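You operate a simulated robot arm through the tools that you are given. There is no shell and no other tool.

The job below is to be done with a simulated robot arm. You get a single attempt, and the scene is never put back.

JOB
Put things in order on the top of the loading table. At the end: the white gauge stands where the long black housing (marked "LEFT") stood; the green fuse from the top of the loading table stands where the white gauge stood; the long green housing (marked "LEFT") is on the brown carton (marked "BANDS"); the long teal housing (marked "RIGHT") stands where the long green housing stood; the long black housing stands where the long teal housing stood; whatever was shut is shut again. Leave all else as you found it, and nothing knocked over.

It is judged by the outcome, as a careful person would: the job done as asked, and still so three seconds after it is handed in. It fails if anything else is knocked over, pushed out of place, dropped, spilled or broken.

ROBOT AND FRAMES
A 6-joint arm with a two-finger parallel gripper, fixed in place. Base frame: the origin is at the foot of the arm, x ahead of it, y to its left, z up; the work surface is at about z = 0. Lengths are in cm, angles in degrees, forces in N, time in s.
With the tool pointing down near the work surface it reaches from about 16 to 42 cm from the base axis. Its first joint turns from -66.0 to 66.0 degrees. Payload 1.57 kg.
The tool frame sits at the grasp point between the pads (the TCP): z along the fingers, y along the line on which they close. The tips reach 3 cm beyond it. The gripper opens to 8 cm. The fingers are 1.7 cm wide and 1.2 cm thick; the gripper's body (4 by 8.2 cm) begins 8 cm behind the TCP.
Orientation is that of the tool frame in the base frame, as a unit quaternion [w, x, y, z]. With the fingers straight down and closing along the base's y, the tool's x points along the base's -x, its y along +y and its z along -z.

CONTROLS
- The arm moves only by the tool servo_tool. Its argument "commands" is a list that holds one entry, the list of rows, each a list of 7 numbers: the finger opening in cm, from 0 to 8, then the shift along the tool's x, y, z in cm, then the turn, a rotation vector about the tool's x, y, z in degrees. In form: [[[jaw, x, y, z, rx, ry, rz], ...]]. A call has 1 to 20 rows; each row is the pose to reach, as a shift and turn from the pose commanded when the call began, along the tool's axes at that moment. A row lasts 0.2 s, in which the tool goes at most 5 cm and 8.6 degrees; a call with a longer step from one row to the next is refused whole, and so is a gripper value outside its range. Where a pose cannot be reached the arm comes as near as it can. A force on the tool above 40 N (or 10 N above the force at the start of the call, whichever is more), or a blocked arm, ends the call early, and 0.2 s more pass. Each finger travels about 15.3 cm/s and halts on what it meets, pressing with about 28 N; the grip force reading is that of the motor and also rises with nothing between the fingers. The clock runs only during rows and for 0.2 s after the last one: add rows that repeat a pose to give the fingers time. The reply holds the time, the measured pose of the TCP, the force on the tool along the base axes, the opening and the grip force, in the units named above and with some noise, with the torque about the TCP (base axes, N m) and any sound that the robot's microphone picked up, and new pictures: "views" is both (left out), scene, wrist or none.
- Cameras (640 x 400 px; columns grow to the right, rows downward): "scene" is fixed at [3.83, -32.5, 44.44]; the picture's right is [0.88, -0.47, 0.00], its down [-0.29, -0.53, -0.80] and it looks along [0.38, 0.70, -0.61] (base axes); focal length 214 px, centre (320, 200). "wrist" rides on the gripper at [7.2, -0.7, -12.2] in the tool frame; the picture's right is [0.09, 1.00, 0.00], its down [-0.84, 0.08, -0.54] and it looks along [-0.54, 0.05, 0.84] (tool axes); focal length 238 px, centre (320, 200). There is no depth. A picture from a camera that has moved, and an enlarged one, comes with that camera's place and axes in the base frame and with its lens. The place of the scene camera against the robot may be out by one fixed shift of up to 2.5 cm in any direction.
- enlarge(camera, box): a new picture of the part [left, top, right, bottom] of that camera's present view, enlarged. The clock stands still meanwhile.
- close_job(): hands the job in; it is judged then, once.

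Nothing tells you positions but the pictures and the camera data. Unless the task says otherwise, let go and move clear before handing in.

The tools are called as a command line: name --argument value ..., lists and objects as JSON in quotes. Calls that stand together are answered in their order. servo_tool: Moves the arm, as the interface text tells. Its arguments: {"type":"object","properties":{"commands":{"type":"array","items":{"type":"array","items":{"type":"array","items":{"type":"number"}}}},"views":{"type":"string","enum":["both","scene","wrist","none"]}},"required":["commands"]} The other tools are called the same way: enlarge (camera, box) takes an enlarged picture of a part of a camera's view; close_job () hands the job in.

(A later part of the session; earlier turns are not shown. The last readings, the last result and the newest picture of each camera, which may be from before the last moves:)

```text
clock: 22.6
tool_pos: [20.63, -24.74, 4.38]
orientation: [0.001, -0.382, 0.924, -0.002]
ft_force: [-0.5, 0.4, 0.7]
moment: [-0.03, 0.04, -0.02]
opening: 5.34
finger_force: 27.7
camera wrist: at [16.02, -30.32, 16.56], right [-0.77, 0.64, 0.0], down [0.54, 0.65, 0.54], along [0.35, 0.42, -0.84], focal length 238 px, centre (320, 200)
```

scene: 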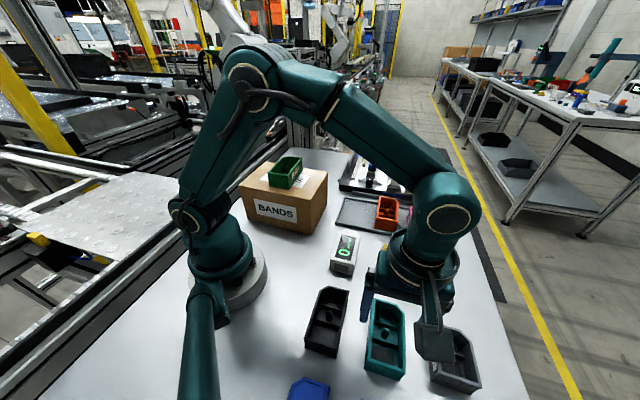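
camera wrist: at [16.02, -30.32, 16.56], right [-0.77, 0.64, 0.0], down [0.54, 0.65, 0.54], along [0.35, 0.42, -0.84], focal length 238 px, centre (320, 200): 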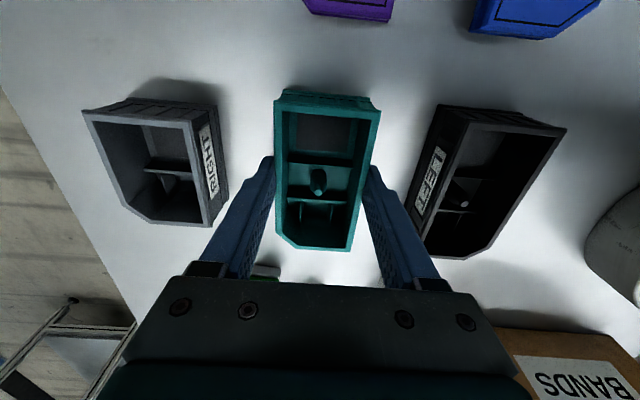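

Teal is gripped. Lifting it clear.

servo_tool --commands '[[[4, 0, 0, -0.6, 0, 0, 0], [4, 0, 0, -2, 0, 0, 0], [4, 0, 0, -5, 0, 0, 0], [4, 0, 0, -9, 0, 0, 0], [4, 0, 0, -12, 0, 0, 0], [4, 0, 0, -12, 0, 0, 0]]]' --views "both"

```text
clock: 24.0
tool_pos: [20.71, -24.7, 16.57]
orientation: [0.001, -0.382, 0.924, -0.001]
ft_force: [0.6, 0.5, -1.6]
moment: [0.03, -0.01, -0.01]
opening: 5.36
finger_force: 28.0
camera wrist: at [16.0, -30.36, 28.74], right [-0.77, 0.64, 0.0], down [0.54, 0.65, 0.54], along [0.35, 0.42, -0.84], focal length 238 px, centre (320, 200)
```

scene: 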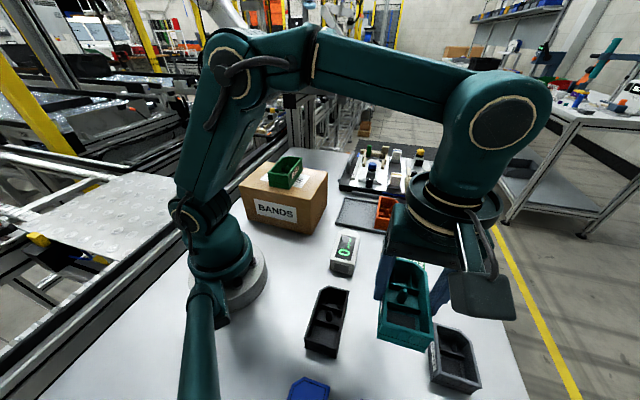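
wrist: 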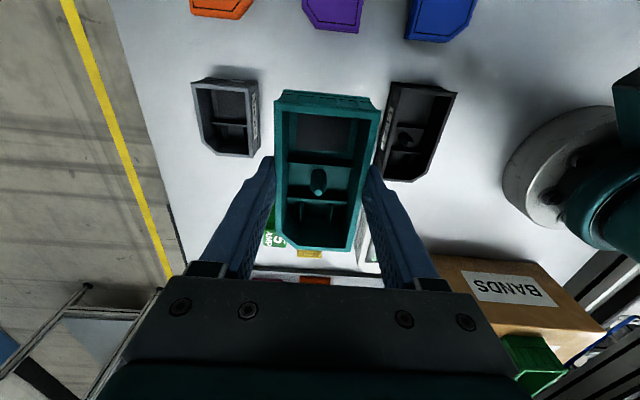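

Carrying the teal housing over to the empty tray place.

servo_tool --commands '[[[4, -3, 0.95, 0, 0, 0, 0], [4, -6, 1.9, 0, 0, 0, 0], [4, -9, 2.86, 0, 0, 0, 0], [4, -12, 3.8, 0, 0, 0, 0], [4, -15, 4.77, 0, 0, 0, 0], [4, -18, 5.7, 0, 0, 0, -0.4], [4, -21, 6.67, 0, 0, 0, -0.8], [4, -24, 7.6, 0, 0, 0, -1.2], [4, -27, 8.58, 0, 0, 0, -1.2], [4, -30, 9.5, 0, 0, 0, -1.2], [4, -32.4, 10.3, 0, 0, 0, -1.2], [4, -32.4, 10.3, 0, 0, 0, -1.2]]]' --views "both"

enlarge --camera "wrist" --box '[100, 0, 420, 200]'

```text
clock: 26.6
tool_pos: [36.45, 5.63, 16.2]
orientation: [0.0, -0.391, 0.92, 0.0]
ft_force: [-0.2, 0.9, -1.5]
moment: [0.0, 0.01, -0.01]
opening: 5.33
finger_force: 28.2
camera wrist: at [31.88, -0.03, 28.42], right [-0.78, 0.62, 0.0], down [0.52, 0.66, 0.54], along [0.34, 0.42, -0.84], focal length 238 px, centre (320, 200)
```

scene: 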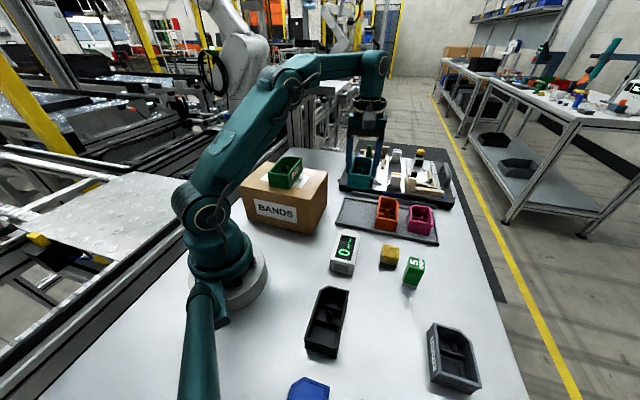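
wrist: 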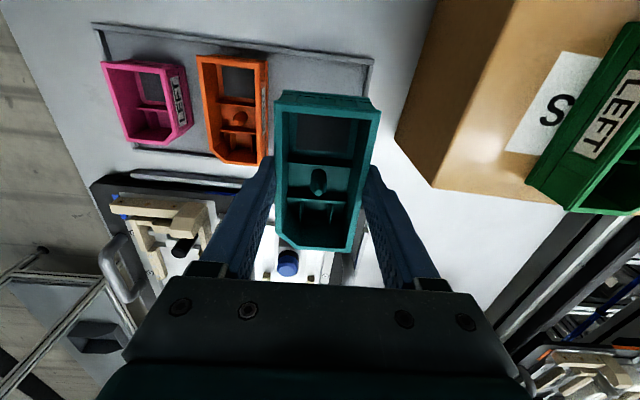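

```text
2.00 times, centred on (260, 100) of wrist
camera zoom: at [31.88, -0.03, 28.42], right [-0.78, 0.62, 0.0], down [0.52, 0.66, 0.54], along [0.34, 0.42, -0.84], focal length 477 px, centre (440, 400)
```

zoom: 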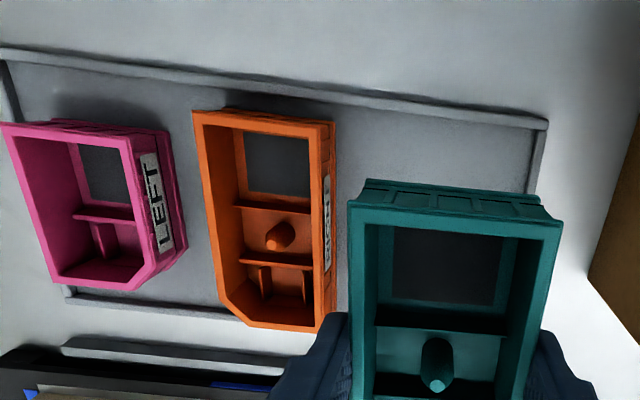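

Above the tray place. Lowering to just above the tray floor, then looking.

servo_tool --commands '[[[4, 0.13, -0.03, 3, 0, 0, 0], [4, 0.13, -0.03, 6, 0, 0, 0], [4, 0.13, -0.03, 8.5, 0, 0, 0], [4, 0.13, -0.03, 10, 0, 0, 0], [4, 0.13, -0.03, 10.6, 0, 0, 0], [4, 0.13, -0.03, 10.6, 0, 0, 0]]]' --views "both"

enlarge --camera "wrist" --box '[120, 40, 440, 240]'

enlarge --camera "scene" --box '[320, 160, 460, 250]'

```text
clock: 28.0
tool_pos: [36.36, 5.43, 5.79]
orientation: [0.001, -0.391, 0.92, -0.002]
ft_force: [0.2, -0.5, -1.0]
moment: [0.0, -0.05, 0.03]
opening: 5.32
finger_force: 28.1
camera wrist: at [31.75, -0.32, 17.9], right [-0.78, 0.62, 0.0], down [0.52, 0.66, 0.54], along [0.34, 0.42, -0.84], focal length 238 px, centre (320, 200)
```

scene: 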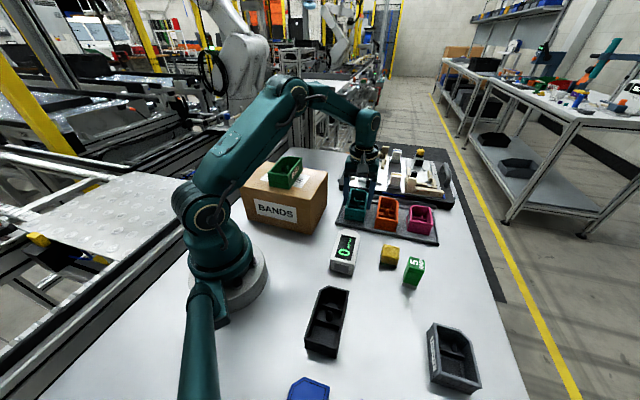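
wrist: 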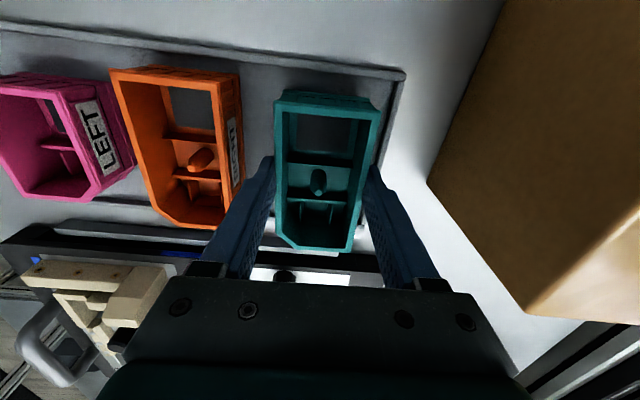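

```text
2.00 times, centred on (280, 140) of wrist
camera zoom: at [31.75, -0.32, 17.9], right [-0.78, 0.62, 0.0], down [0.52, 0.66, 0.54], along [0.34, 0.42, -0.84], focal length 477 px, centre (400, 320)
```

zoom: 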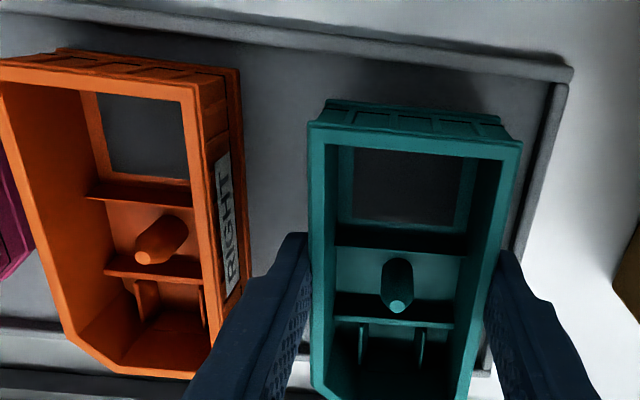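

```text
4.44 times, centred on (390, 205) of scene
camera zoom: at [3.83, -32.5, 44.44], right [0.88, -0.47, 0.0], down [-0.29, -0.53, -0.8], along [0.38, 0.7, -0.61], focal length 953 px, centre (9, 178)
```

zoom: 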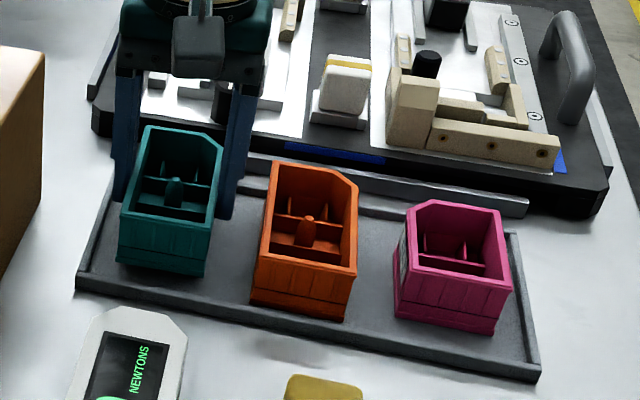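

servo_tool --commands '[[[4, 0, 0, 0.3, 0, 0, 0], [4, 0, 0, 0.55, 0, 0, 0], [4, 0, 0, 0.7, 0, 0, 0], [4, 0, 0, 0.8, 0, 0, 0], [4, 0, 0, 0.8, 0, 0, 0]]]' --views "none"

```text
clock: 29.2
tool_pos: [36.33, 5.37, 5.08]
orientation: [0.0, -0.392, 0.92, -0.001]
ft_force: [-0.1, 0.0, -0.7]
moment: [-0.01, -0.03, 0.0]
opening: 5.33
finger_force: 27.7
```

servo_tool --commands '[[[4, 0, 0, 0.1, 0, 0, 0], [4, 0, 0, 0.2, 0, 0, 0], [4, 0, 0, 0.3, 0, 0, 0], [4, 0, 0, 0.3, 0, 0, 0]]]' --views "none"

```text
clock: 30.2
tool_pos: [36.28, 5.48, 4.76]
orientation: [0.003, -0.392, 0.92, -0.002]
ft_force: [-5.2, 1.8, 25.3]
moment: [0.13, 0.36, 0.01]
opening: 5.33
finger_force: 28.1
```

Touched down. Easing off, opening to 6.5 and rising.

servo_tool --commands '[[[4, 0, 0, -0.15, 0, 0, 0], [5.5, 0, 0, -0.15, 0, 0, 0], [6.4, 0, 0, -0.15, 0, 0, 0], [6.4, 0, 0, -0.15, 0, 0, 0], [6.4, 0, 0, -1.5, 0, 0, 0], [6.4, 0, 0, -4, 0, 0, 0], [6.4, 0, 0, -8, 0, 0, 0], [6.4, 0, 0, -12, 0, 0, 0], [6.4, 0, 0, -12, 0, 0, 0]]]' --views "both"

enlarge --camera "wrist" --box '[80, 20, 400, 220]'

enlarge --camera "scene" --box '[320, 160, 460, 250]'

```text
clock: 32.2
tool_pos: [36.32, 5.18, 16.77]
orientation: [0.001, -0.391, 0.92, -0.001]
ft_force: [0.2, 0.7, 0.1]
moment: [-0.01, 0.02, 0.05]
opening: 6.42
finger_force: 0.1
camera wrist: at [31.81, -0.51, 28.92], right [-0.78, 0.62, 0.0], down [0.52, 0.66, 0.54], along [0.34, 0.42, -0.84], focal length 238 px, centre (320, 200)
```

scene: 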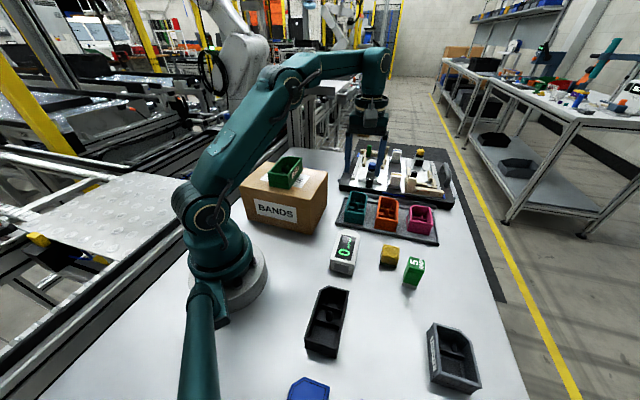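
wrist: 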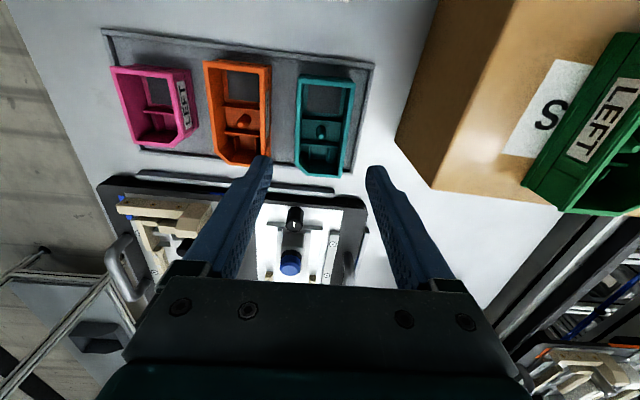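

```text
2.00 times, centred on (240, 120) of wrist
camera zoom: at [31.81, -0.51, 28.92], right [-0.78, 0.62, 0.0], down [0.52, 0.66, 0.54], along [0.34, 0.42, -0.84], focal length 477 px, centre (480, 360)
```

zoom: 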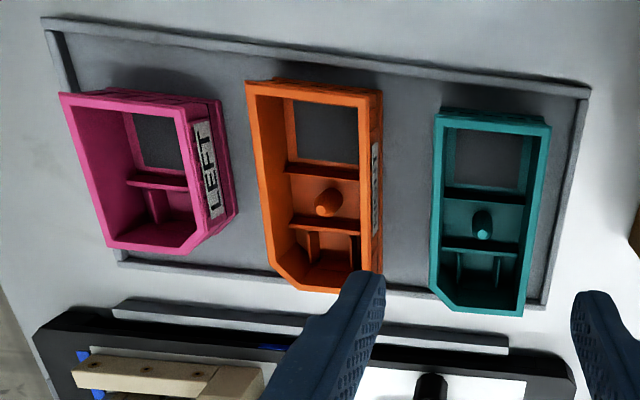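

```text
4.44 times, centred on (390, 205) of scene
camera zoom: at [3.83, -32.5, 44.44], right [0.88, -0.47, 0.0], down [-0.29, -0.53, -0.8], along [0.38, 0.7, -0.61], focal length 953 px, centre (9, 178)
```

zoom: 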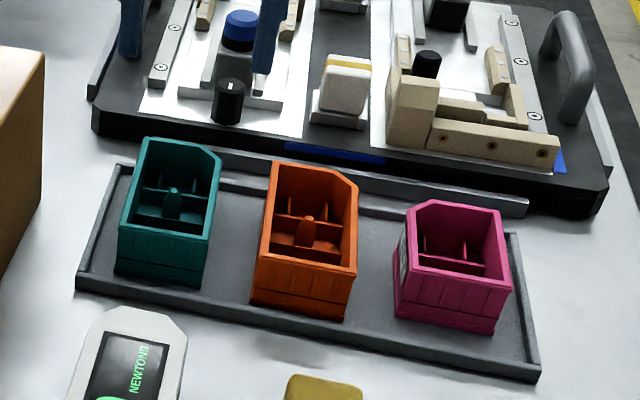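

Teal sits in the tray where green stood. Next, the black housing near (13.6, -17.2); moving above it.

servo_tool --commands '[[[7, 2.9, 0.1, -0.5, 0, 0, 0], [7, 5.8, 0.2, -1, 0, 0, 0], [7, 8.7, 0.3, -1.5, 0, 0, 0], [7, 11.6, 0.4, -1.5, 0, 0, 0], [7, 14.5, 0.5, -1.5, 0, 0, 0], [7, 17.4, 0.5, -1.5, 0, 0, 0], [7, 20.3, 0.6, -1.5, 0, 0, -0.5], [7, 23.2, 0.7, -1.5, 0, 0, -1], [7, 26.1, 0.8, -1.5, 0, 0, -2], [7, 29, 0.84, -1.5, 0, 0, -2.9], [7, 31.9, 0.84, -1.5, 0, 0, -2.9], [7, 31.9, 0.84, -1.5, 0, 0, -2.9]]]' --views "both"

enlarge --camera "wrist" --box '[160, 0, 480, 200]'

```text
clock: 34.8
tool_pos: [13.6, -17.06, 18.23]
orientation: [0.001, -0.415, 0.91, -0.001]
ft_force: [-0.6, -0.6, 0.7]
moment: [-0.04, 0.03, 0.01]
opening: 6.99
finger_force: 0.0
camera wrist: at [9.34, -22.91, 30.39], right [-0.81, 0.58, 0.0], down [0.49, 0.68, 0.54], along [0.32, 0.44, -0.84], focal length 238 px, centre (320, 200)
```

scene: 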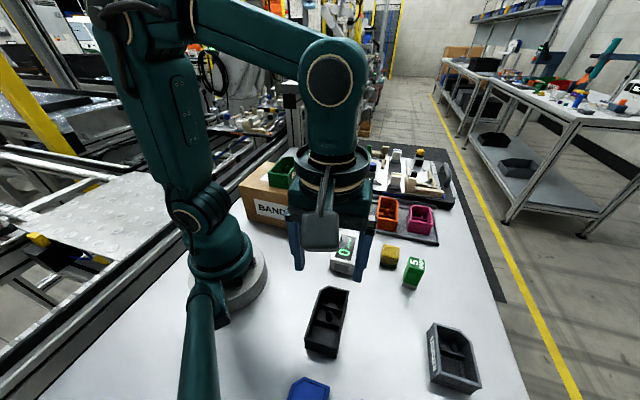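
wrist: 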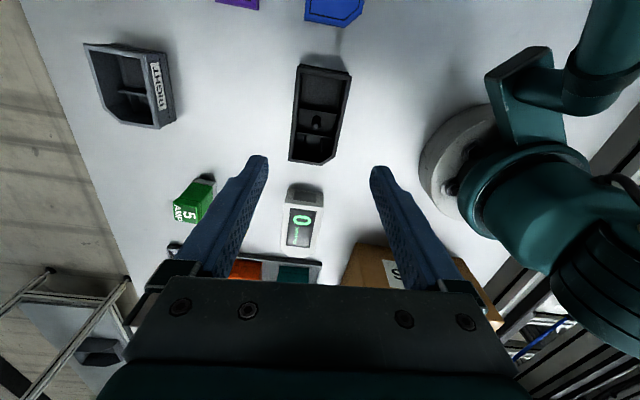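

```text
2.00 times, centred on (320, 100) of wrist
camera zoom: at [9.34, -22.91, 30.39], right [-0.81, 0.58, 0.0], down [0.49, 0.68, 0.54], along [0.32, 0.44, -0.84], focal length 477 px, centre (320, 400)
```

zoom: 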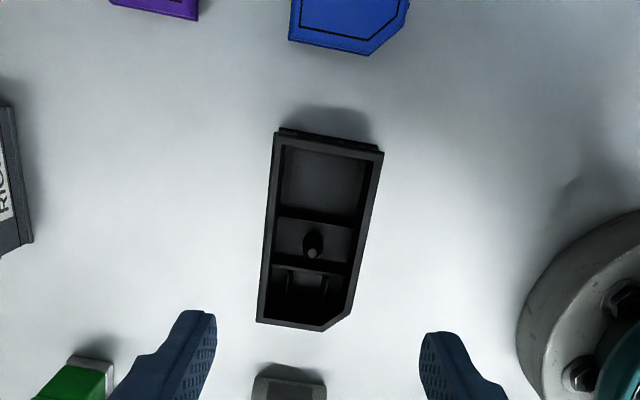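

Black is centred near (13.7, -17.5) and is about 4° off my yaw. Correcting and descending partway.

servo_tool --commands '[[[7, 0.1, -0.2, 2.5, 0, 0, 2], [7, 0.25, -0.4, 5, 0, 0, 3.9], [7, 0.25, -0.4, 7.5, 0, 0, 3.9], [7, 0.25, -0.4, 9.2, 0, 0, 3.9], [7, 0.25, -0.4, 9.2, 0, 0, 3.9]]]' --views "both"

enlarge --camera "wrist" --box '[160, 20, 480, 220]'

```text
clock: 36.0
tool_pos: [13.75, -17.36, 9.24]
orientation: [0.001, -0.384, 0.923, -0.002]
ft_force: [-0.2, 0.5, 0.1]
moment: [0.01, 0.02, -0.03]
opening: 7.0
finger_force: 0.1
camera wrist: at [9.08, -23.04, 21.27], right [-0.77, 0.64, 0.0], down [0.53, 0.65, 0.54], along [0.35, 0.42, -0.84], focal length 238 px, centre (320, 200)
```

scene: 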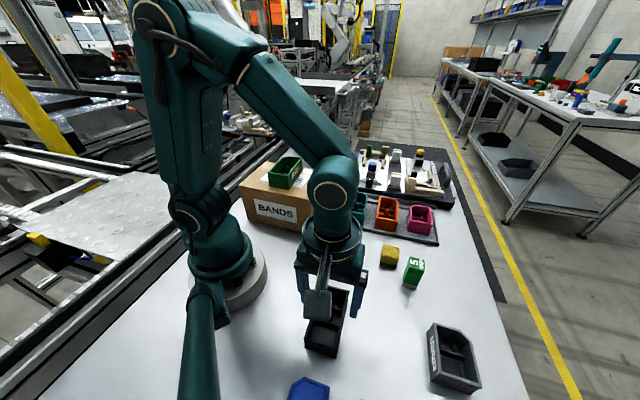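
wrist: 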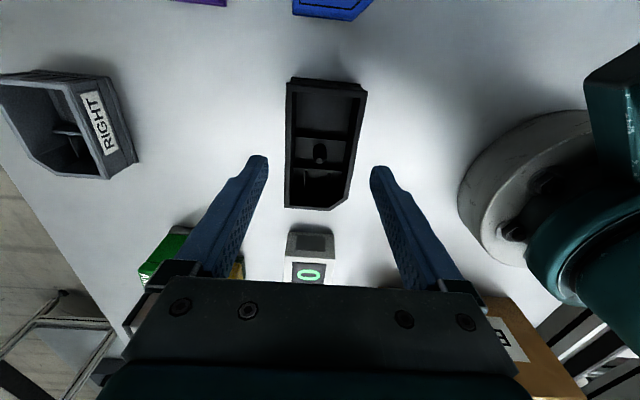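

```text
2.00 times, centred on (320, 120) of wrist
camera zoom: at [9.08, -23.04, 21.27], right [-0.77, 0.64, 0.0], down [0.53, 0.65, 0.54], along [0.35, 0.42, -0.84], focal length 477 px, centre (320, 360)
```

zoom: 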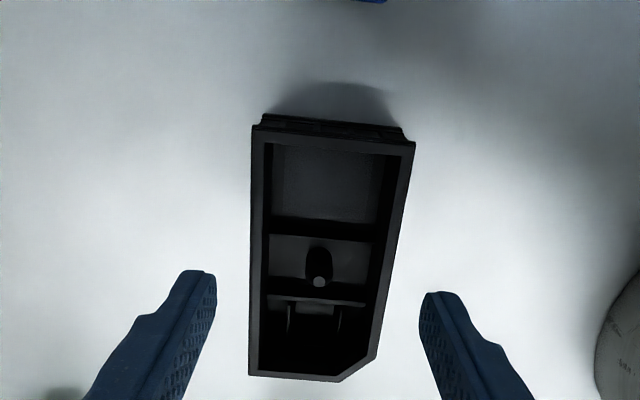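

Aligned. Lowering and gripping the black housing.

servo_tool --commands '[[[6.8, 0.05, -0.02, 1.3, 0, 0, 0.4], [6.6, 0.05, -0.02, 2.6, 0, 0, 0.4], [6.5, 0.05, -0.02, 3.9, 0, 0, 0.4], [6.5, 0.05, -0.02, 4.85, 0, 0, 0.4], [6.5, 0.05, -0.02, 4.85, 0, 0, 0.4]]]' --views "wrist"

enlarge --camera "wrist" --box '[160, 60, 480, 260]'

```text
clock: 37.2
tool_pos: [13.54, -17.45, 4.17]
orientation: [0.0, -0.38, 0.925, -0.002]
ft_force: [0.7, -0.6, 0.4]
moment: [0.04, -0.01, -0.01]
opening: 6.51
finger_force: 0.1
camera wrist: at [8.9, -23.07, 16.25], right [-0.77, 0.64, 0.0], down [0.54, 0.64, 0.54], along [0.35, 0.41, -0.84], focal length 238 px, centre (320, 200)
```

wrist: 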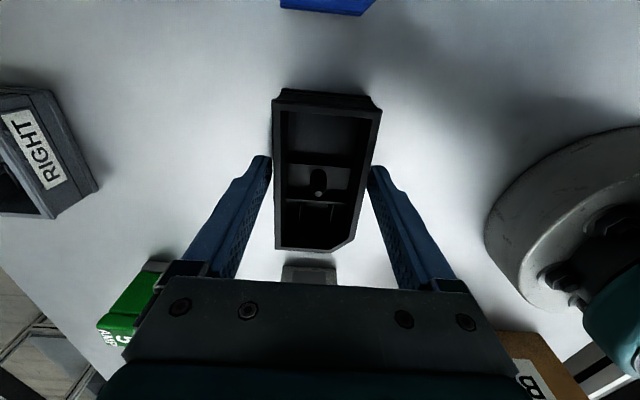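

```text
2.00 times, centred on (320, 160) of wrist
camera zoom: at [8.9, -23.07, 16.25], right [-0.77, 0.64, 0.0], down [0.54, 0.64, 0.54], along [0.35, 0.41, -0.84], focal length 477 px, centre (320, 280)
```

zoom: 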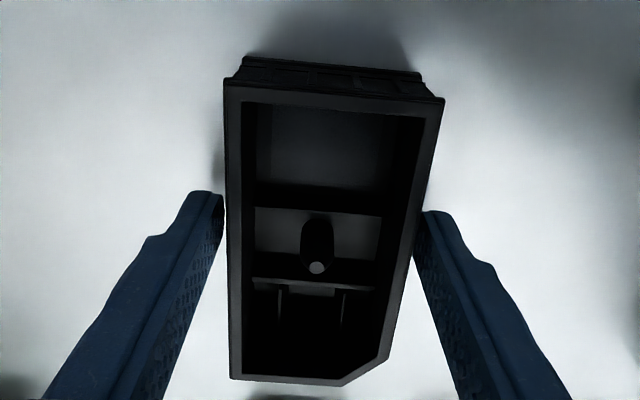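

servo_tool --commands '[[[6.5, 0, -0.1, 0, 0, 0, 0], [6, 0, -0.1, 0, 0, 0, 0], [5, 0, -0.1, 0, 0, 0, 0], [4, 0, -0.1, 0, 0, 0, 0], [4, 0, -0.1, 0, 0, 0, 0], [4, 0, -0.1, 0, 0, 0, 0]]]' --views "wrist"

```text
clock: 38.6
tool_pos: [13.7, -17.55, 4.18]
orientation: [0.001, -0.381, 0.925, -0.002]
ft_force: [-0.9, 0.5, -1.4]
moment: [-0.01, 0.05, -0.01]
opening: 5.32
finger_force: 28.0
camera wrist: at [9.01, -23.16, 16.27], right [-0.77, 0.64, 0.0], down [0.54, 0.64, 0.54], along [0.35, 0.41, -0.84], focal length 238 px, centre (320, 200)
```

wrist: 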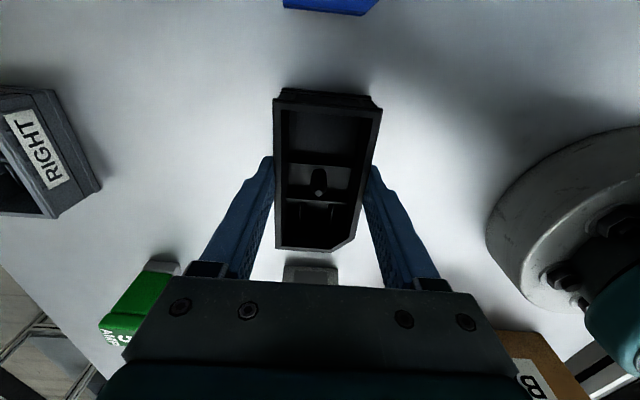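

Black is gripped. Lifting and carrying it across to where teal stood.

servo_tool --commands '[[[4, 0, 0, -0.6, 0, 0, 0], [4, 0, 0, -2, 0, 0, 0], [4, 0, 0, -4.5, 0, 0, 0], [4, 0, 0, -7, 0, 0, 0], [4, 0.05, -2.5, -7, 0, 0, 0], [4, 0.05, -5, -7, 0, 0, 0], [4, 0.1, -7.5, -7, 0, 0, 0], [4, 0.1, -10.05, -7, 0, 0, 0], [4, 0.1, -10.05, -7, 0, 0, 0]]]' --views "both"

```text
clock: 40.6
tool_pos: [20.72, -24.87, 11.14]
orientation: [0.0, -0.38, 0.925, -0.002]
ft_force: [0.4, 0.6, -0.6]
moment: [0.02, 0.01, 0.01]
opening: 5.34
finger_force: 28.3
camera wrist: at [15.99, -30.43, 23.28], right [-0.77, 0.64, 0.0], down [0.54, 0.64, 0.54], along [0.35, 0.41, -0.84], focal length 238 px, centre (320, 200)
```

scene: 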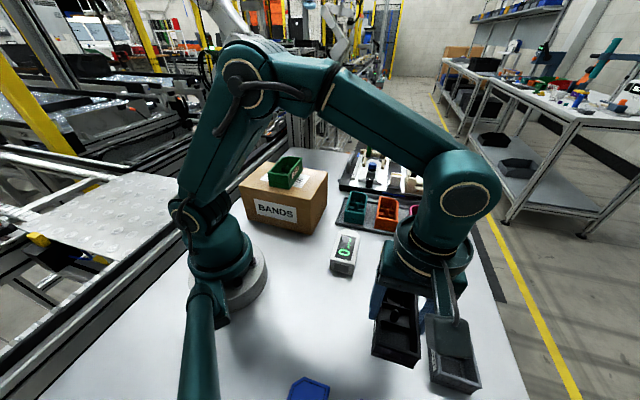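
wrist: 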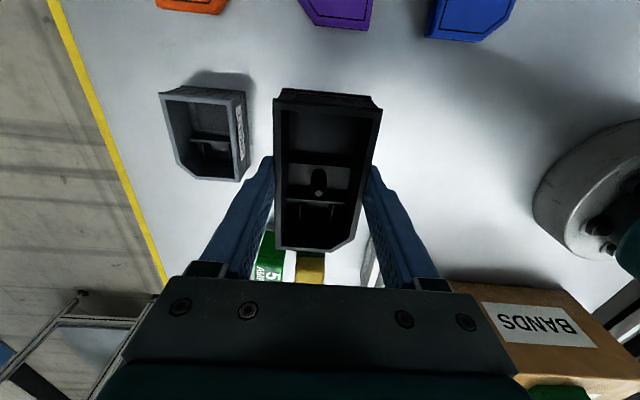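

servo_tool --commands '[[[4, -0.07, 0, 2, 0, 0, 0], [4, -0.07, 0, 4, 0, 0, 0], [4, -0.07, 0, 5.5, 0, 0, 0], [4, -0.07, 0, 6.3, 0, 0, 0], [4, -0.07, 0, 6.6, 0, 0, 0], [4, -0.07, 0, 6.6, 0, 0, 0]]]' --views "none"

```text
clock: 42.0
tool_pos: [20.86, -24.76, 4.69]
orientation: [0.001, -0.382, 0.924, -0.001]
ft_force: [0.4, 0.1, -1.3]
moment: [0.0, 0.02, 0.01]
opening: 5.33
finger_force: 27.6
```

servo_tool --commands '[[[4, 0, 0, 0.15, 0, 0, 0], [4, 0, 0, 0.3, 0, 0, 0], [4, 0, 0, 0.4, 0, 0, 0], [4, 0, 0, 0.4, 0, 0, 0]]]' --views "none"

```text
clock: 43.0
tool_pos: [20.71, -24.85, 4.08]
orientation: [0.001, -0.38, 0.925, -0.002]
ft_force: [0.0, -0.6, -1.1]
moment: [-0.01, 0.0, -0.01]
opening: 5.36
finger_force: 28.0
```

servo_tool --commands '[[[4, 0, 0, 0.05, 0, 0, 0], [4, 0, 0, 0.1, 0, 0, 0], [4, 0, 0, 0.15, 0, 0, 0], [4, 0, 0, 0.15, 0, 0, 0]]]' --views "scene"

enlarge --camera "scene" --box '[340, 260, 500, 400]'

```text
clock: 44.0
tool_pos: [20.9, -24.84, 4.14]
orientation: [0.001, -0.38, 0.925, -0.002]
ft_force: [-2.5, 5.0, 25.7]
moment: [0.27, 0.19, 0.03]
opening: 5.35
finger_force: 28.4
```

scene: 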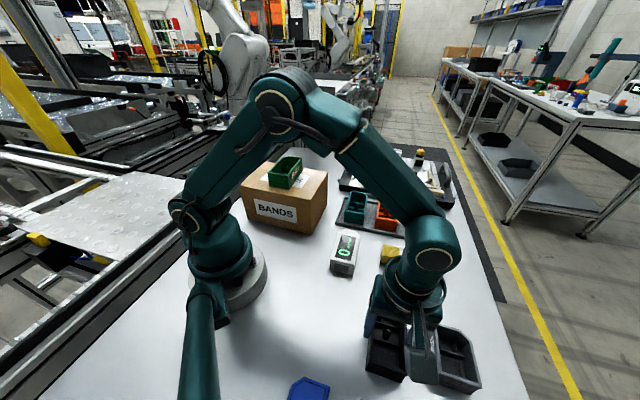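

```text
2.86 times, centred on (420, 330) of scene
camera zoom: at [3.83, -32.49, 44.45], right [0.88, -0.47, 0.0], down [-0.29, -0.53, -0.8], along [0.38, 0.7, -0.61], focal length 613 px, centre (34, -171)
```

zoom: 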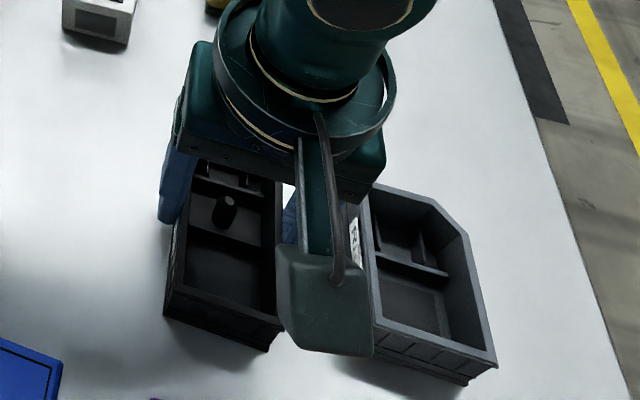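

Touched down. Easing off, opening and rising.

servo_tool --commands '[[[4, 0, 0, -0.12, 0, 0, 0], [5.5, 0, 0, -0.12, 0, 0, 0], [6.6, 0, 0, -0.12, 0, 0, 0], [6.6, 0, 0, -0.12, 0, 0, 0], [6.6, 0, 0, -1.5, 0, 0, 0], [6.6, 0, 0, -4, 0, 0, 0], [6.6, 0, 0, -8, 0, 0, 0], [6.6, 0, 0, -12, 0, 0, 0], [6.6, 0, 0, -16, 0, 0, 0], [6.6, 0, 0, -16, 0, 0, 0]]]' --views "both"

enlarge --camera "wrist" --box '[200, 0, 480, 180]'

enlarge --camera "wrist" --box '[200, 160, 440, 300]'

```text
clock: 46.2
tool_pos: [20.88, -24.73, 20.2]
orientation: [0.001, -0.381, 0.925, -0.002]
ft_force: [0.0, -0.5, -0.5]
moment: [0.01, 0.0, 0.02]
opening: 6.58
finger_force: 0.1
camera wrist: at [16.13, -30.27, 32.26], right [-0.77, 0.64, 0.0], down [0.54, 0.64, 0.54], along [0.35, 0.41, -0.84], focal length 238 px, centre (320, 200)
```

scene: 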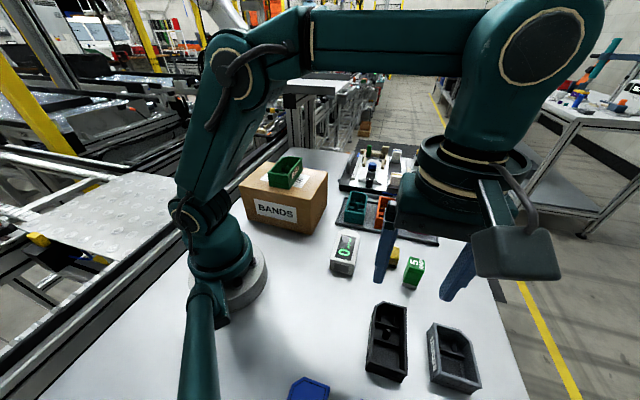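
wrist: 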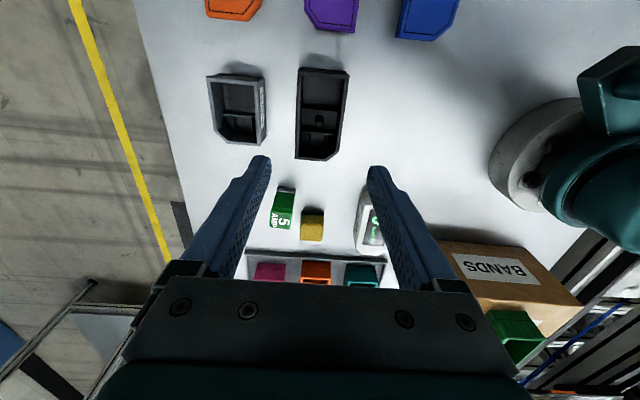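

```text
2.22 times, centred on (340, 90) of wrist
camera zoom: at [16.13, -30.27, 32.26], right [-0.77, 0.64, 0.0], down [0.54, 0.64, 0.54], along [0.35, 0.41, -0.84], focal length 530 px, centre (276, 444)
```

zoom: 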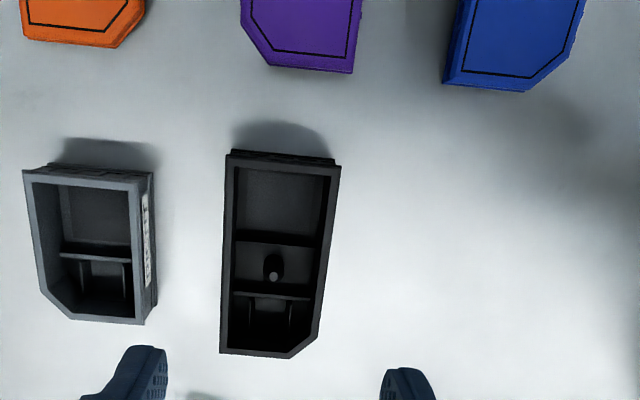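

```text
2.67 times, centred on (320, 230) of wrist
camera zoom: at [16.13, -30.27, 32.26], right [-0.77, 0.64, 0.0], down [0.54, 0.64, 0.54], along [0.35, 0.41, -0.84], focal length 636 px, centre (320, 120)
```

zoom: 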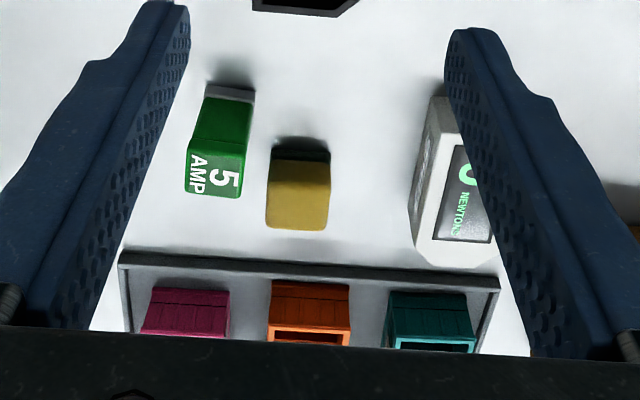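

Black stands where teal was. Next is the white gauge near (24, -6.6); moving above it.

servo_tool --commands '[[[7, -2.5, 1.7, 0, 0, 0, 0], [7, -5, 3.45, 0, 0, 0, 0], [7, -7.6, 5.2, 0, 0, 0, 0], [7, -10.2, 6.9, 0.5, 0, 0, 0], [7, -12.7, 8.6, 1, 0, 0, 0], [7, -15.2, 10.4, 2, 0, 0, 0], [7, -15.2, 10.4, 2, 0, 0, 0]]]' --views "both"

enlarge --camera "wrist" --box '[160, 0, 480, 200]'

enlarge --camera "scene" --box '[310, 210, 450, 300]'

```text
clock: 47.8
tool_pos: [24.2, -6.66, 18.11]
orientation: [0.002, -0.38, 0.925, -0.001]
ft_force: [-1.2, -0.9, 0.1]
moment: [0.03, 0.0, 0.01]
opening: 7.0
finger_force: 0.1
camera wrist: at [19.67, -12.25, 30.21], right [-0.77, 0.64, 0.0], down [0.54, 0.64, 0.54], along [0.35, 0.41, -0.84], focal length 238 px, centre (320, 200)
```

scene: 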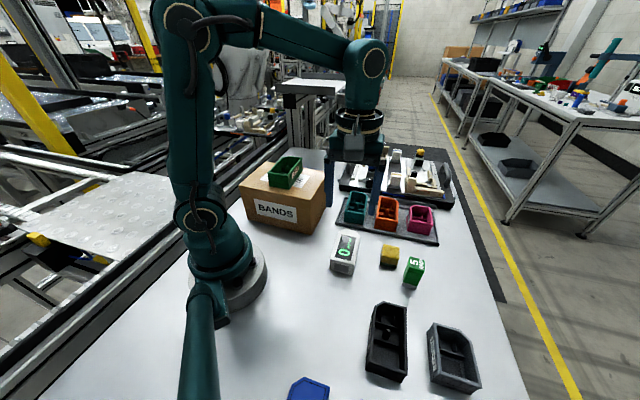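
wrist: 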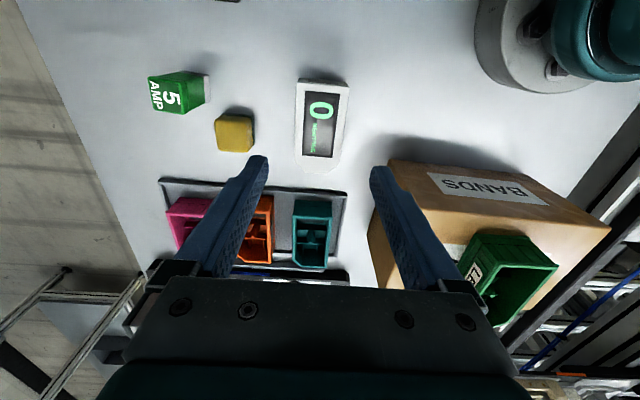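

```text
2.00 times, centred on (320, 100) of wrist
camera zoom: at [19.67, -12.25, 30.21], right [-0.77, 0.64, 0.0], down [0.54, 0.64, 0.54], along [0.35, 0.41, -0.84], focal length 477 px, centre (320, 400)
```

zoom: 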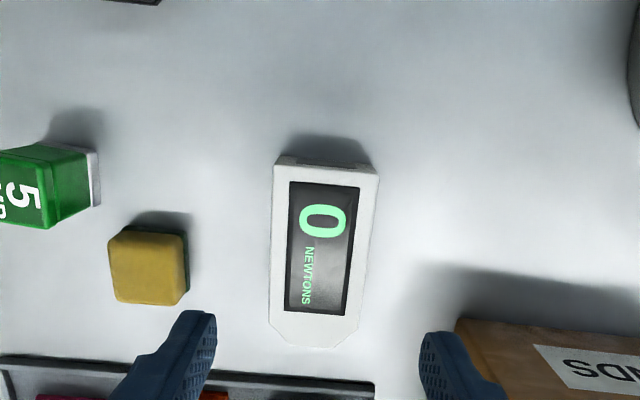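

```text
4.44 times, centred on (380, 255) of scene
camera zoom: at [3.83, -32.5, 44.44], right [0.88, -0.47, 0.0], down [-0.29, -0.53, -0.8], along [0.38, 0.7, -0.61], focal length 953 px, centre (53, -44)
```

zoom: 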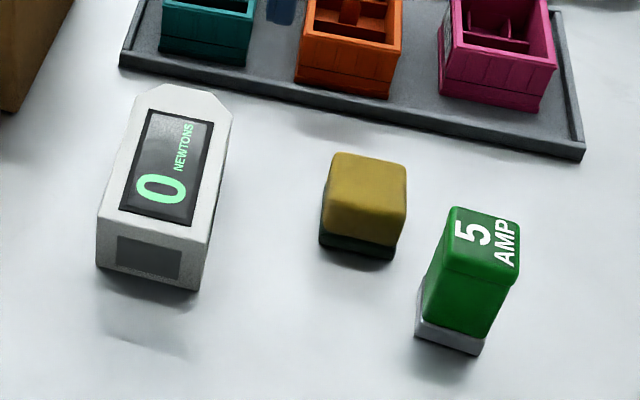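

The gauge is about 5.4 × 10 × 3 cm, centred about 1.1 cm beyond the TCP, and yaw already matches. Shifting and descending partway.

servo_tool --commands '[[[7, -0.5, 0, 2.5, 0, 0, 0], [7, -1.1, 0, 5, 0, 0, 0], [7, -1.1, 0, 7.5, 0, 0, 0], [7, -1.1, 0, 9.2, 0, 0, 0], [7, -1.1, 0, 9.2, 0, 0, 0]]]' --views "both"

enlarge --camera "wrist" --box '[160, 20, 480, 220]'

```text
clock: 49.0
tool_pos: [25.2, -5.91, 8.94]
orientation: [-0.001, -0.381, 0.924, -0.002]
ft_force: [-0.6, -0.8, 0.9]
moment: [0.0, -0.01, -0.02]
opening: 7.02
finger_force: 0.1
camera wrist: at [20.45, -11.5, 21.0], right [-0.77, 0.64, 0.0], down [0.54, 0.64, 0.54], along [0.35, 0.41, -0.84], focal length 238 px, centre (320, 200)
```

scene: 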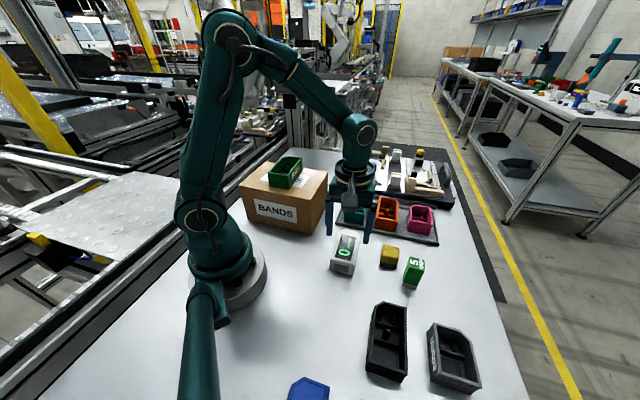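
wrist: 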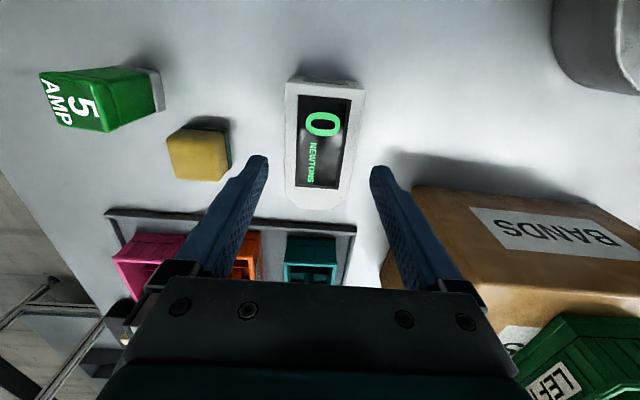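

```text
2.00 times, centred on (320, 120) of wrist
camera zoom: at [20.45, -11.5, 21.0], right [-0.77, 0.64, 0.0], down [0.54, 0.64, 0.54], along [0.35, 0.41, -0.84], focal length 477 px, centre (320, 360)
```

zoom: 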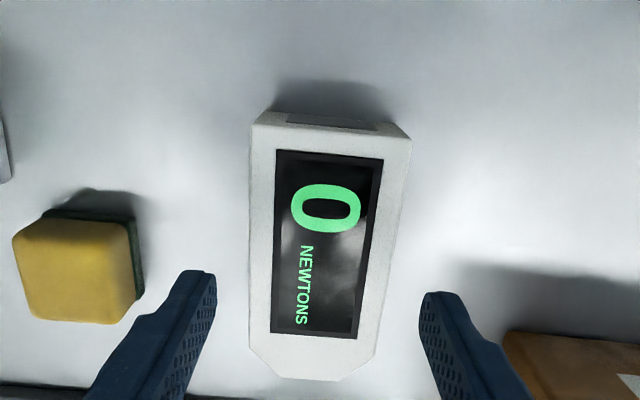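

servo_tool --commands '[[[7, -0.15, -0.03, 1.3, 0, 0, -0.8], [6.8, -0.15, -0.03, 2.6, 0, 0, -0.8], [6.6, -0.15, -0.03, 4, 0, 0, -0.8], [6.6, -0.15, -0.03, 5.1, 0, 0, -0.8], [6.6, -0.15, -0.03, 5.1, 0, 0, -0.8]]]' --views "wrist"

enlarge --camera "wrist" --box '[160, 60, 480, 260]'

```text
clock: 50.2
tool_pos: [25.24, -5.91, 3.69]
orientation: [0.0, -0.386, 0.922, -0.001]
ft_force: [0.1, -0.5, 0.1]
moment: [-0.01, 0.01, -0.02]
opening: 6.6
finger_force: 0.0
camera wrist: at [20.59, -11.52, 15.8], right [-0.78, 0.63, 0.0], down [0.53, 0.65, 0.54], along [0.34, 0.42, -0.84], focal length 238 px, centre (320, 200)
```

wrist: 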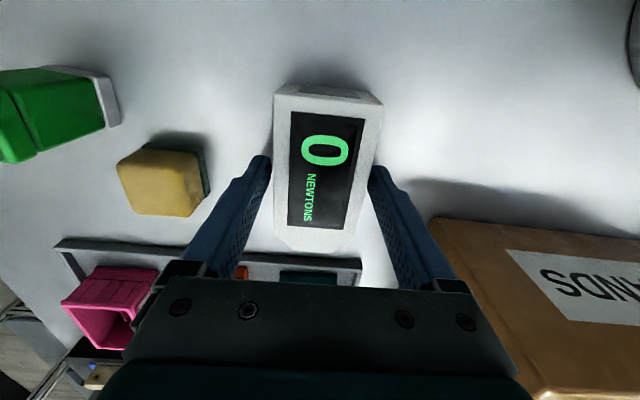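

```text
2.00 times, centred on (320, 160) of wrist
camera zoom: at [20.59, -11.52, 15.8], right [-0.78, 0.63, 0.0], down [0.53, 0.65, 0.54], along [0.34, 0.42, -0.84], focal length 477 px, centre (320, 280)
```

zoom: 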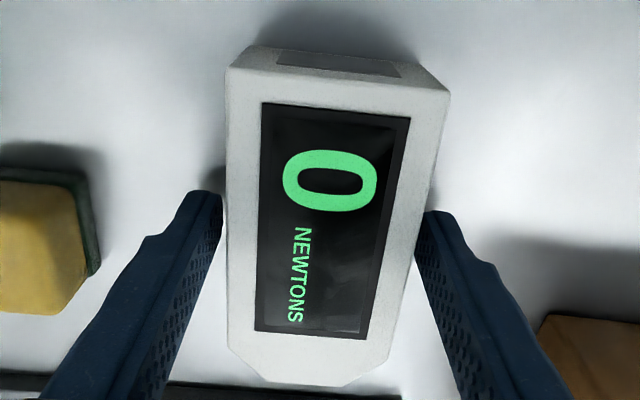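

servo_tool --commands '[[[6.3, 0, 0, 0, 0, 0, 0], [5.5, 0, 0, 0, 0, 0, 0], [4.5, 0, 0, 0, 0, 0, 0], [4.5, 0, 0, 0, 0, 0, 0], [4.5, 0, 0, 0, 0, 0, 0]]]' --views "wrist"

```text
clock: 51.4
tool_pos: [25.3, -5.77, 3.67]
orientation: [0.0, -0.386, 0.922, -0.001]
ft_force: [0.0, -0.3, -0.2]
moment: [0.04, -0.02, -0.01]
opening: 5.35
finger_force: 28.2
camera wrist: at [20.6, -11.52, 15.82], right [-0.78, 0.63, 0.0], down [0.53, 0.65, 0.54], along [0.34, 0.42, -0.84], focal length 238 px, centre (320, 200)
```

wrist: 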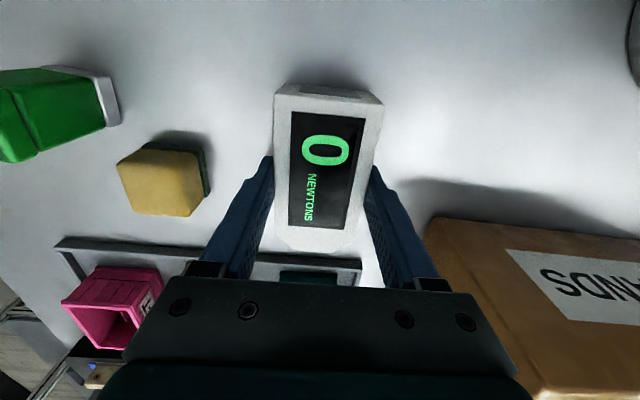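

The gauge is gripped. Lifting and carrying it back to where black stood.

servo_tool --commands '[[[4.5, 0, 0, -0.6, 0, 0, 0], [4.5, 0, 0, -2, 0, 0, 0], [4.5, 0, 0, -4.5, 0, 0, 0], [4.5, 0, 0, -7, 0, 0, 0], [4.5, 2.8, 0, -7, 0, 0, 0], [4.5, 5.6, 0, -7, 0, 0, 0], [4.5, 8.4, 0, -7, 0, 0, 0.3], [4.5, 11.2, 0, -7, 0, 0, 0.6], [4.5, 14, 0, -7, 0, 0, 0.6], [4.5, 16.6, 0.05, -7, 0, 0, 0.6], [4.5, 16.6, 0.05, -7, 0, 0, 0.6]]]' --views "both"

```text
clock: 53.8
tool_pos: [13.52, -17.7, 10.89]
orientation: [0.0, -0.383, 0.924, 0.0]
ft_force: [0.1, 0.6, -2.2]
moment: [0.05, 0.0, 0.0]
opening: 5.35
finger_force: 28.0
camera wrist: at [8.86, -23.19, 22.97], right [-0.77, 0.64, 0.0], down [0.54, 0.65, 0.54], along [0.35, 0.42, -0.84], focal length 238 px, centre (320, 200)
```

scene: 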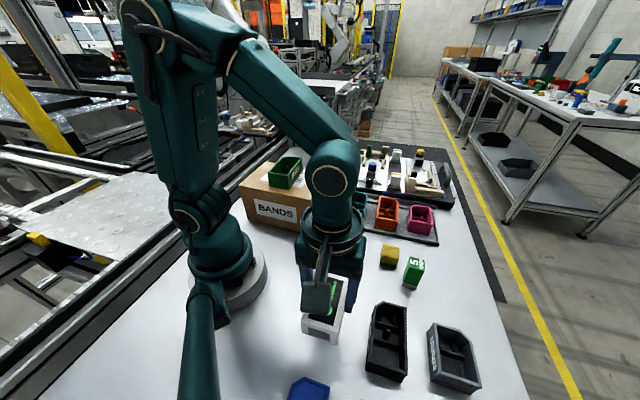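
wrist: 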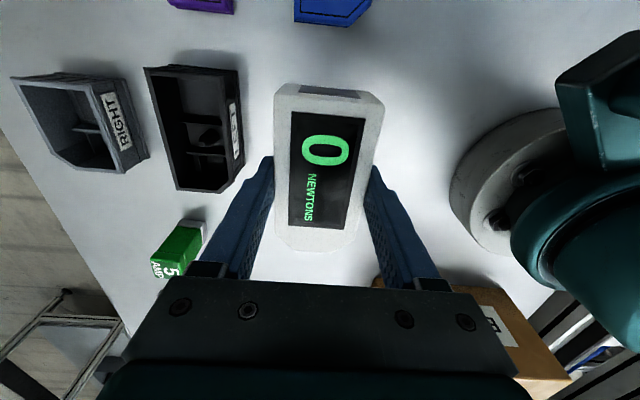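

servo_tool --commands '[[[4.5, 0, 0, 2, 0, 0, 0], [4.5, 0, 0, 4, 0, 0, 0], [4.5, 0, 0, 5.5, 0, 0, 0], [4.5, 0, 0, 6.3, 0, 0, 0], [4.5, 0, 0, 6.7, 0, 0, 0], [4.5, 0, 0, 6.7, 0, 0, 0]]]' --views "none"

servo_tool --commands '[[[4.5, 0, 0, 0.1, 0, 0, 0], [4.5, 0, 0, 0.2, 0, 0, 0], [4.5, 0, 0, 0.25, 0, 0, 0], [4.5, 0, 0, 0.25, 0, 0, 0]]]' --views "none"

```text
clock: 55.2
tool_pos: [13.64, -17.66, 4.02]
orientation: [0.001, -0.382, 0.924, -0.002]
ft_force: [0.5, 0.0, -2.2]
moment: [0.01, 0.02, -0.01]
opening: 5.35
finger_force: 27.8
```

```text
clock: 56.2
tool_pos: [13.48, -17.69, 3.61]
orientation: [0.0, -0.381, 0.924, 0.0]
ft_force: [0.5, 0.3, -1.8]
moment: [-0.02, 0.0, 0.0]
opening: 5.34
finger_force: 27.6
```

servo_tool --commands '[[[4.5, 0, 0, 0.05, 0, 0, 0], [4.5, 0, 0, 0.1, 0, 0, 0], [4.5, 0, 0, 0.1, 0, 0, 0]]]' --views "none"

```text
clock: 57.0
tool_pos: [13.49, -17.61, 3.68]
orientation: [0.001, -0.382, 0.924, -0.001]
ft_force: [-0.1, 2.1, 3.4]
moment: [0.07, 0.14, -0.03]
opening: 5.35
finger_force: 28.1
```

Light contact (3–5 N). Opening and rising.

servo_tool --commands '[[[5.5, 0, 0, 0, 0, 0, 0], [6.6, 0, 0, 0, 0, 0, 0], [6.6, 0, 0, 0, 0, 0, 0], [6.6, 0, 0, -1.5, 0, 0, 0], [6.6, 0, 0, -4, 0, 0, 0], [6.6, 0, 0, -8, 0, 0, 0], [6.6, 0, 0, -12, 0, 0, 0], [6.6, 0, 0, -15, 0, 0, 0], [6.6, 0, 0, -15, 0, 0, 0]]]' --views "both"

enlarge --camera "wrist" --box '[160, 0, 480, 200]'

enlarge --camera "wrist" --box '[60, 120, 300, 280]'

```text
clock: 59.0
tool_pos: [13.32, -17.48, 18.65]
orientation: [0.001, -0.382, 0.924, -0.001]
ft_force: [0.2, -0.9, -0.7]
moment: [0.0, -0.01, -0.03]
opening: 6.61
finger_force: 0.1
camera wrist: at [8.75, -23.11, 30.85], right [-0.77, 0.64, 0.0], down [0.54, 0.65, 0.54], along [0.35, 0.42, -0.84], focal length 238 px, centre (320, 200)
```

scene: 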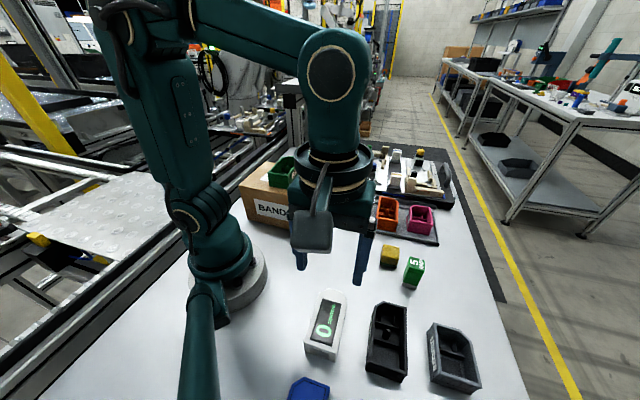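
wrist: 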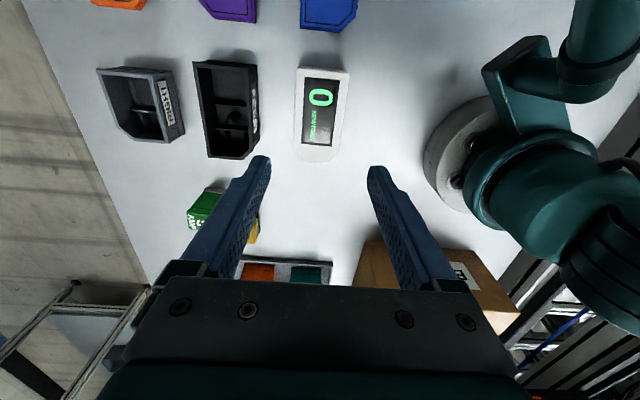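

```text
2.00 times, centred on (320, 100) of wrist
camera zoom: at [8.75, -23.11, 30.85], right [-0.77, 0.64, 0.0], down [0.54, 0.65, 0.54], along [0.35, 0.42, -0.84], focal length 477 px, centre (320, 400)
```

zoom: 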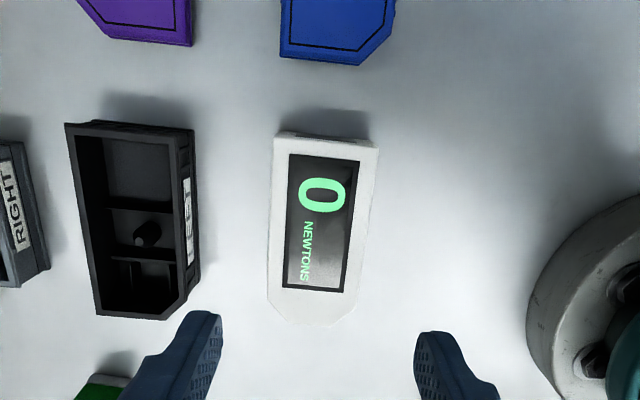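

```text
2.50 times, centred on (180, 200) of wrist
camera zoom: at [8.75, -23.11, 30.85], right [-0.77, 0.64, 0.0], down [0.54, 0.65, 0.54], along [0.35, 0.42, -0.84], focal length 596 px, centre (670, 200)
```

zoom: 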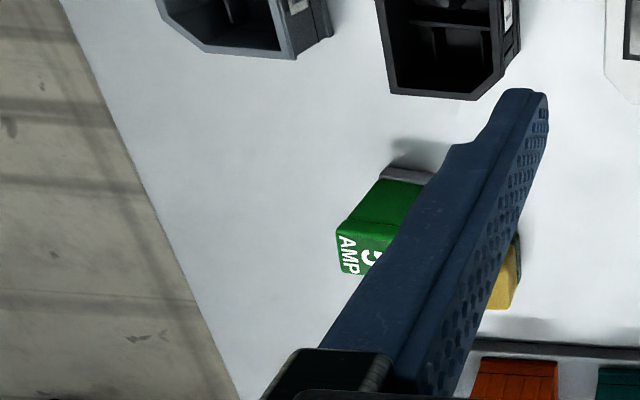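

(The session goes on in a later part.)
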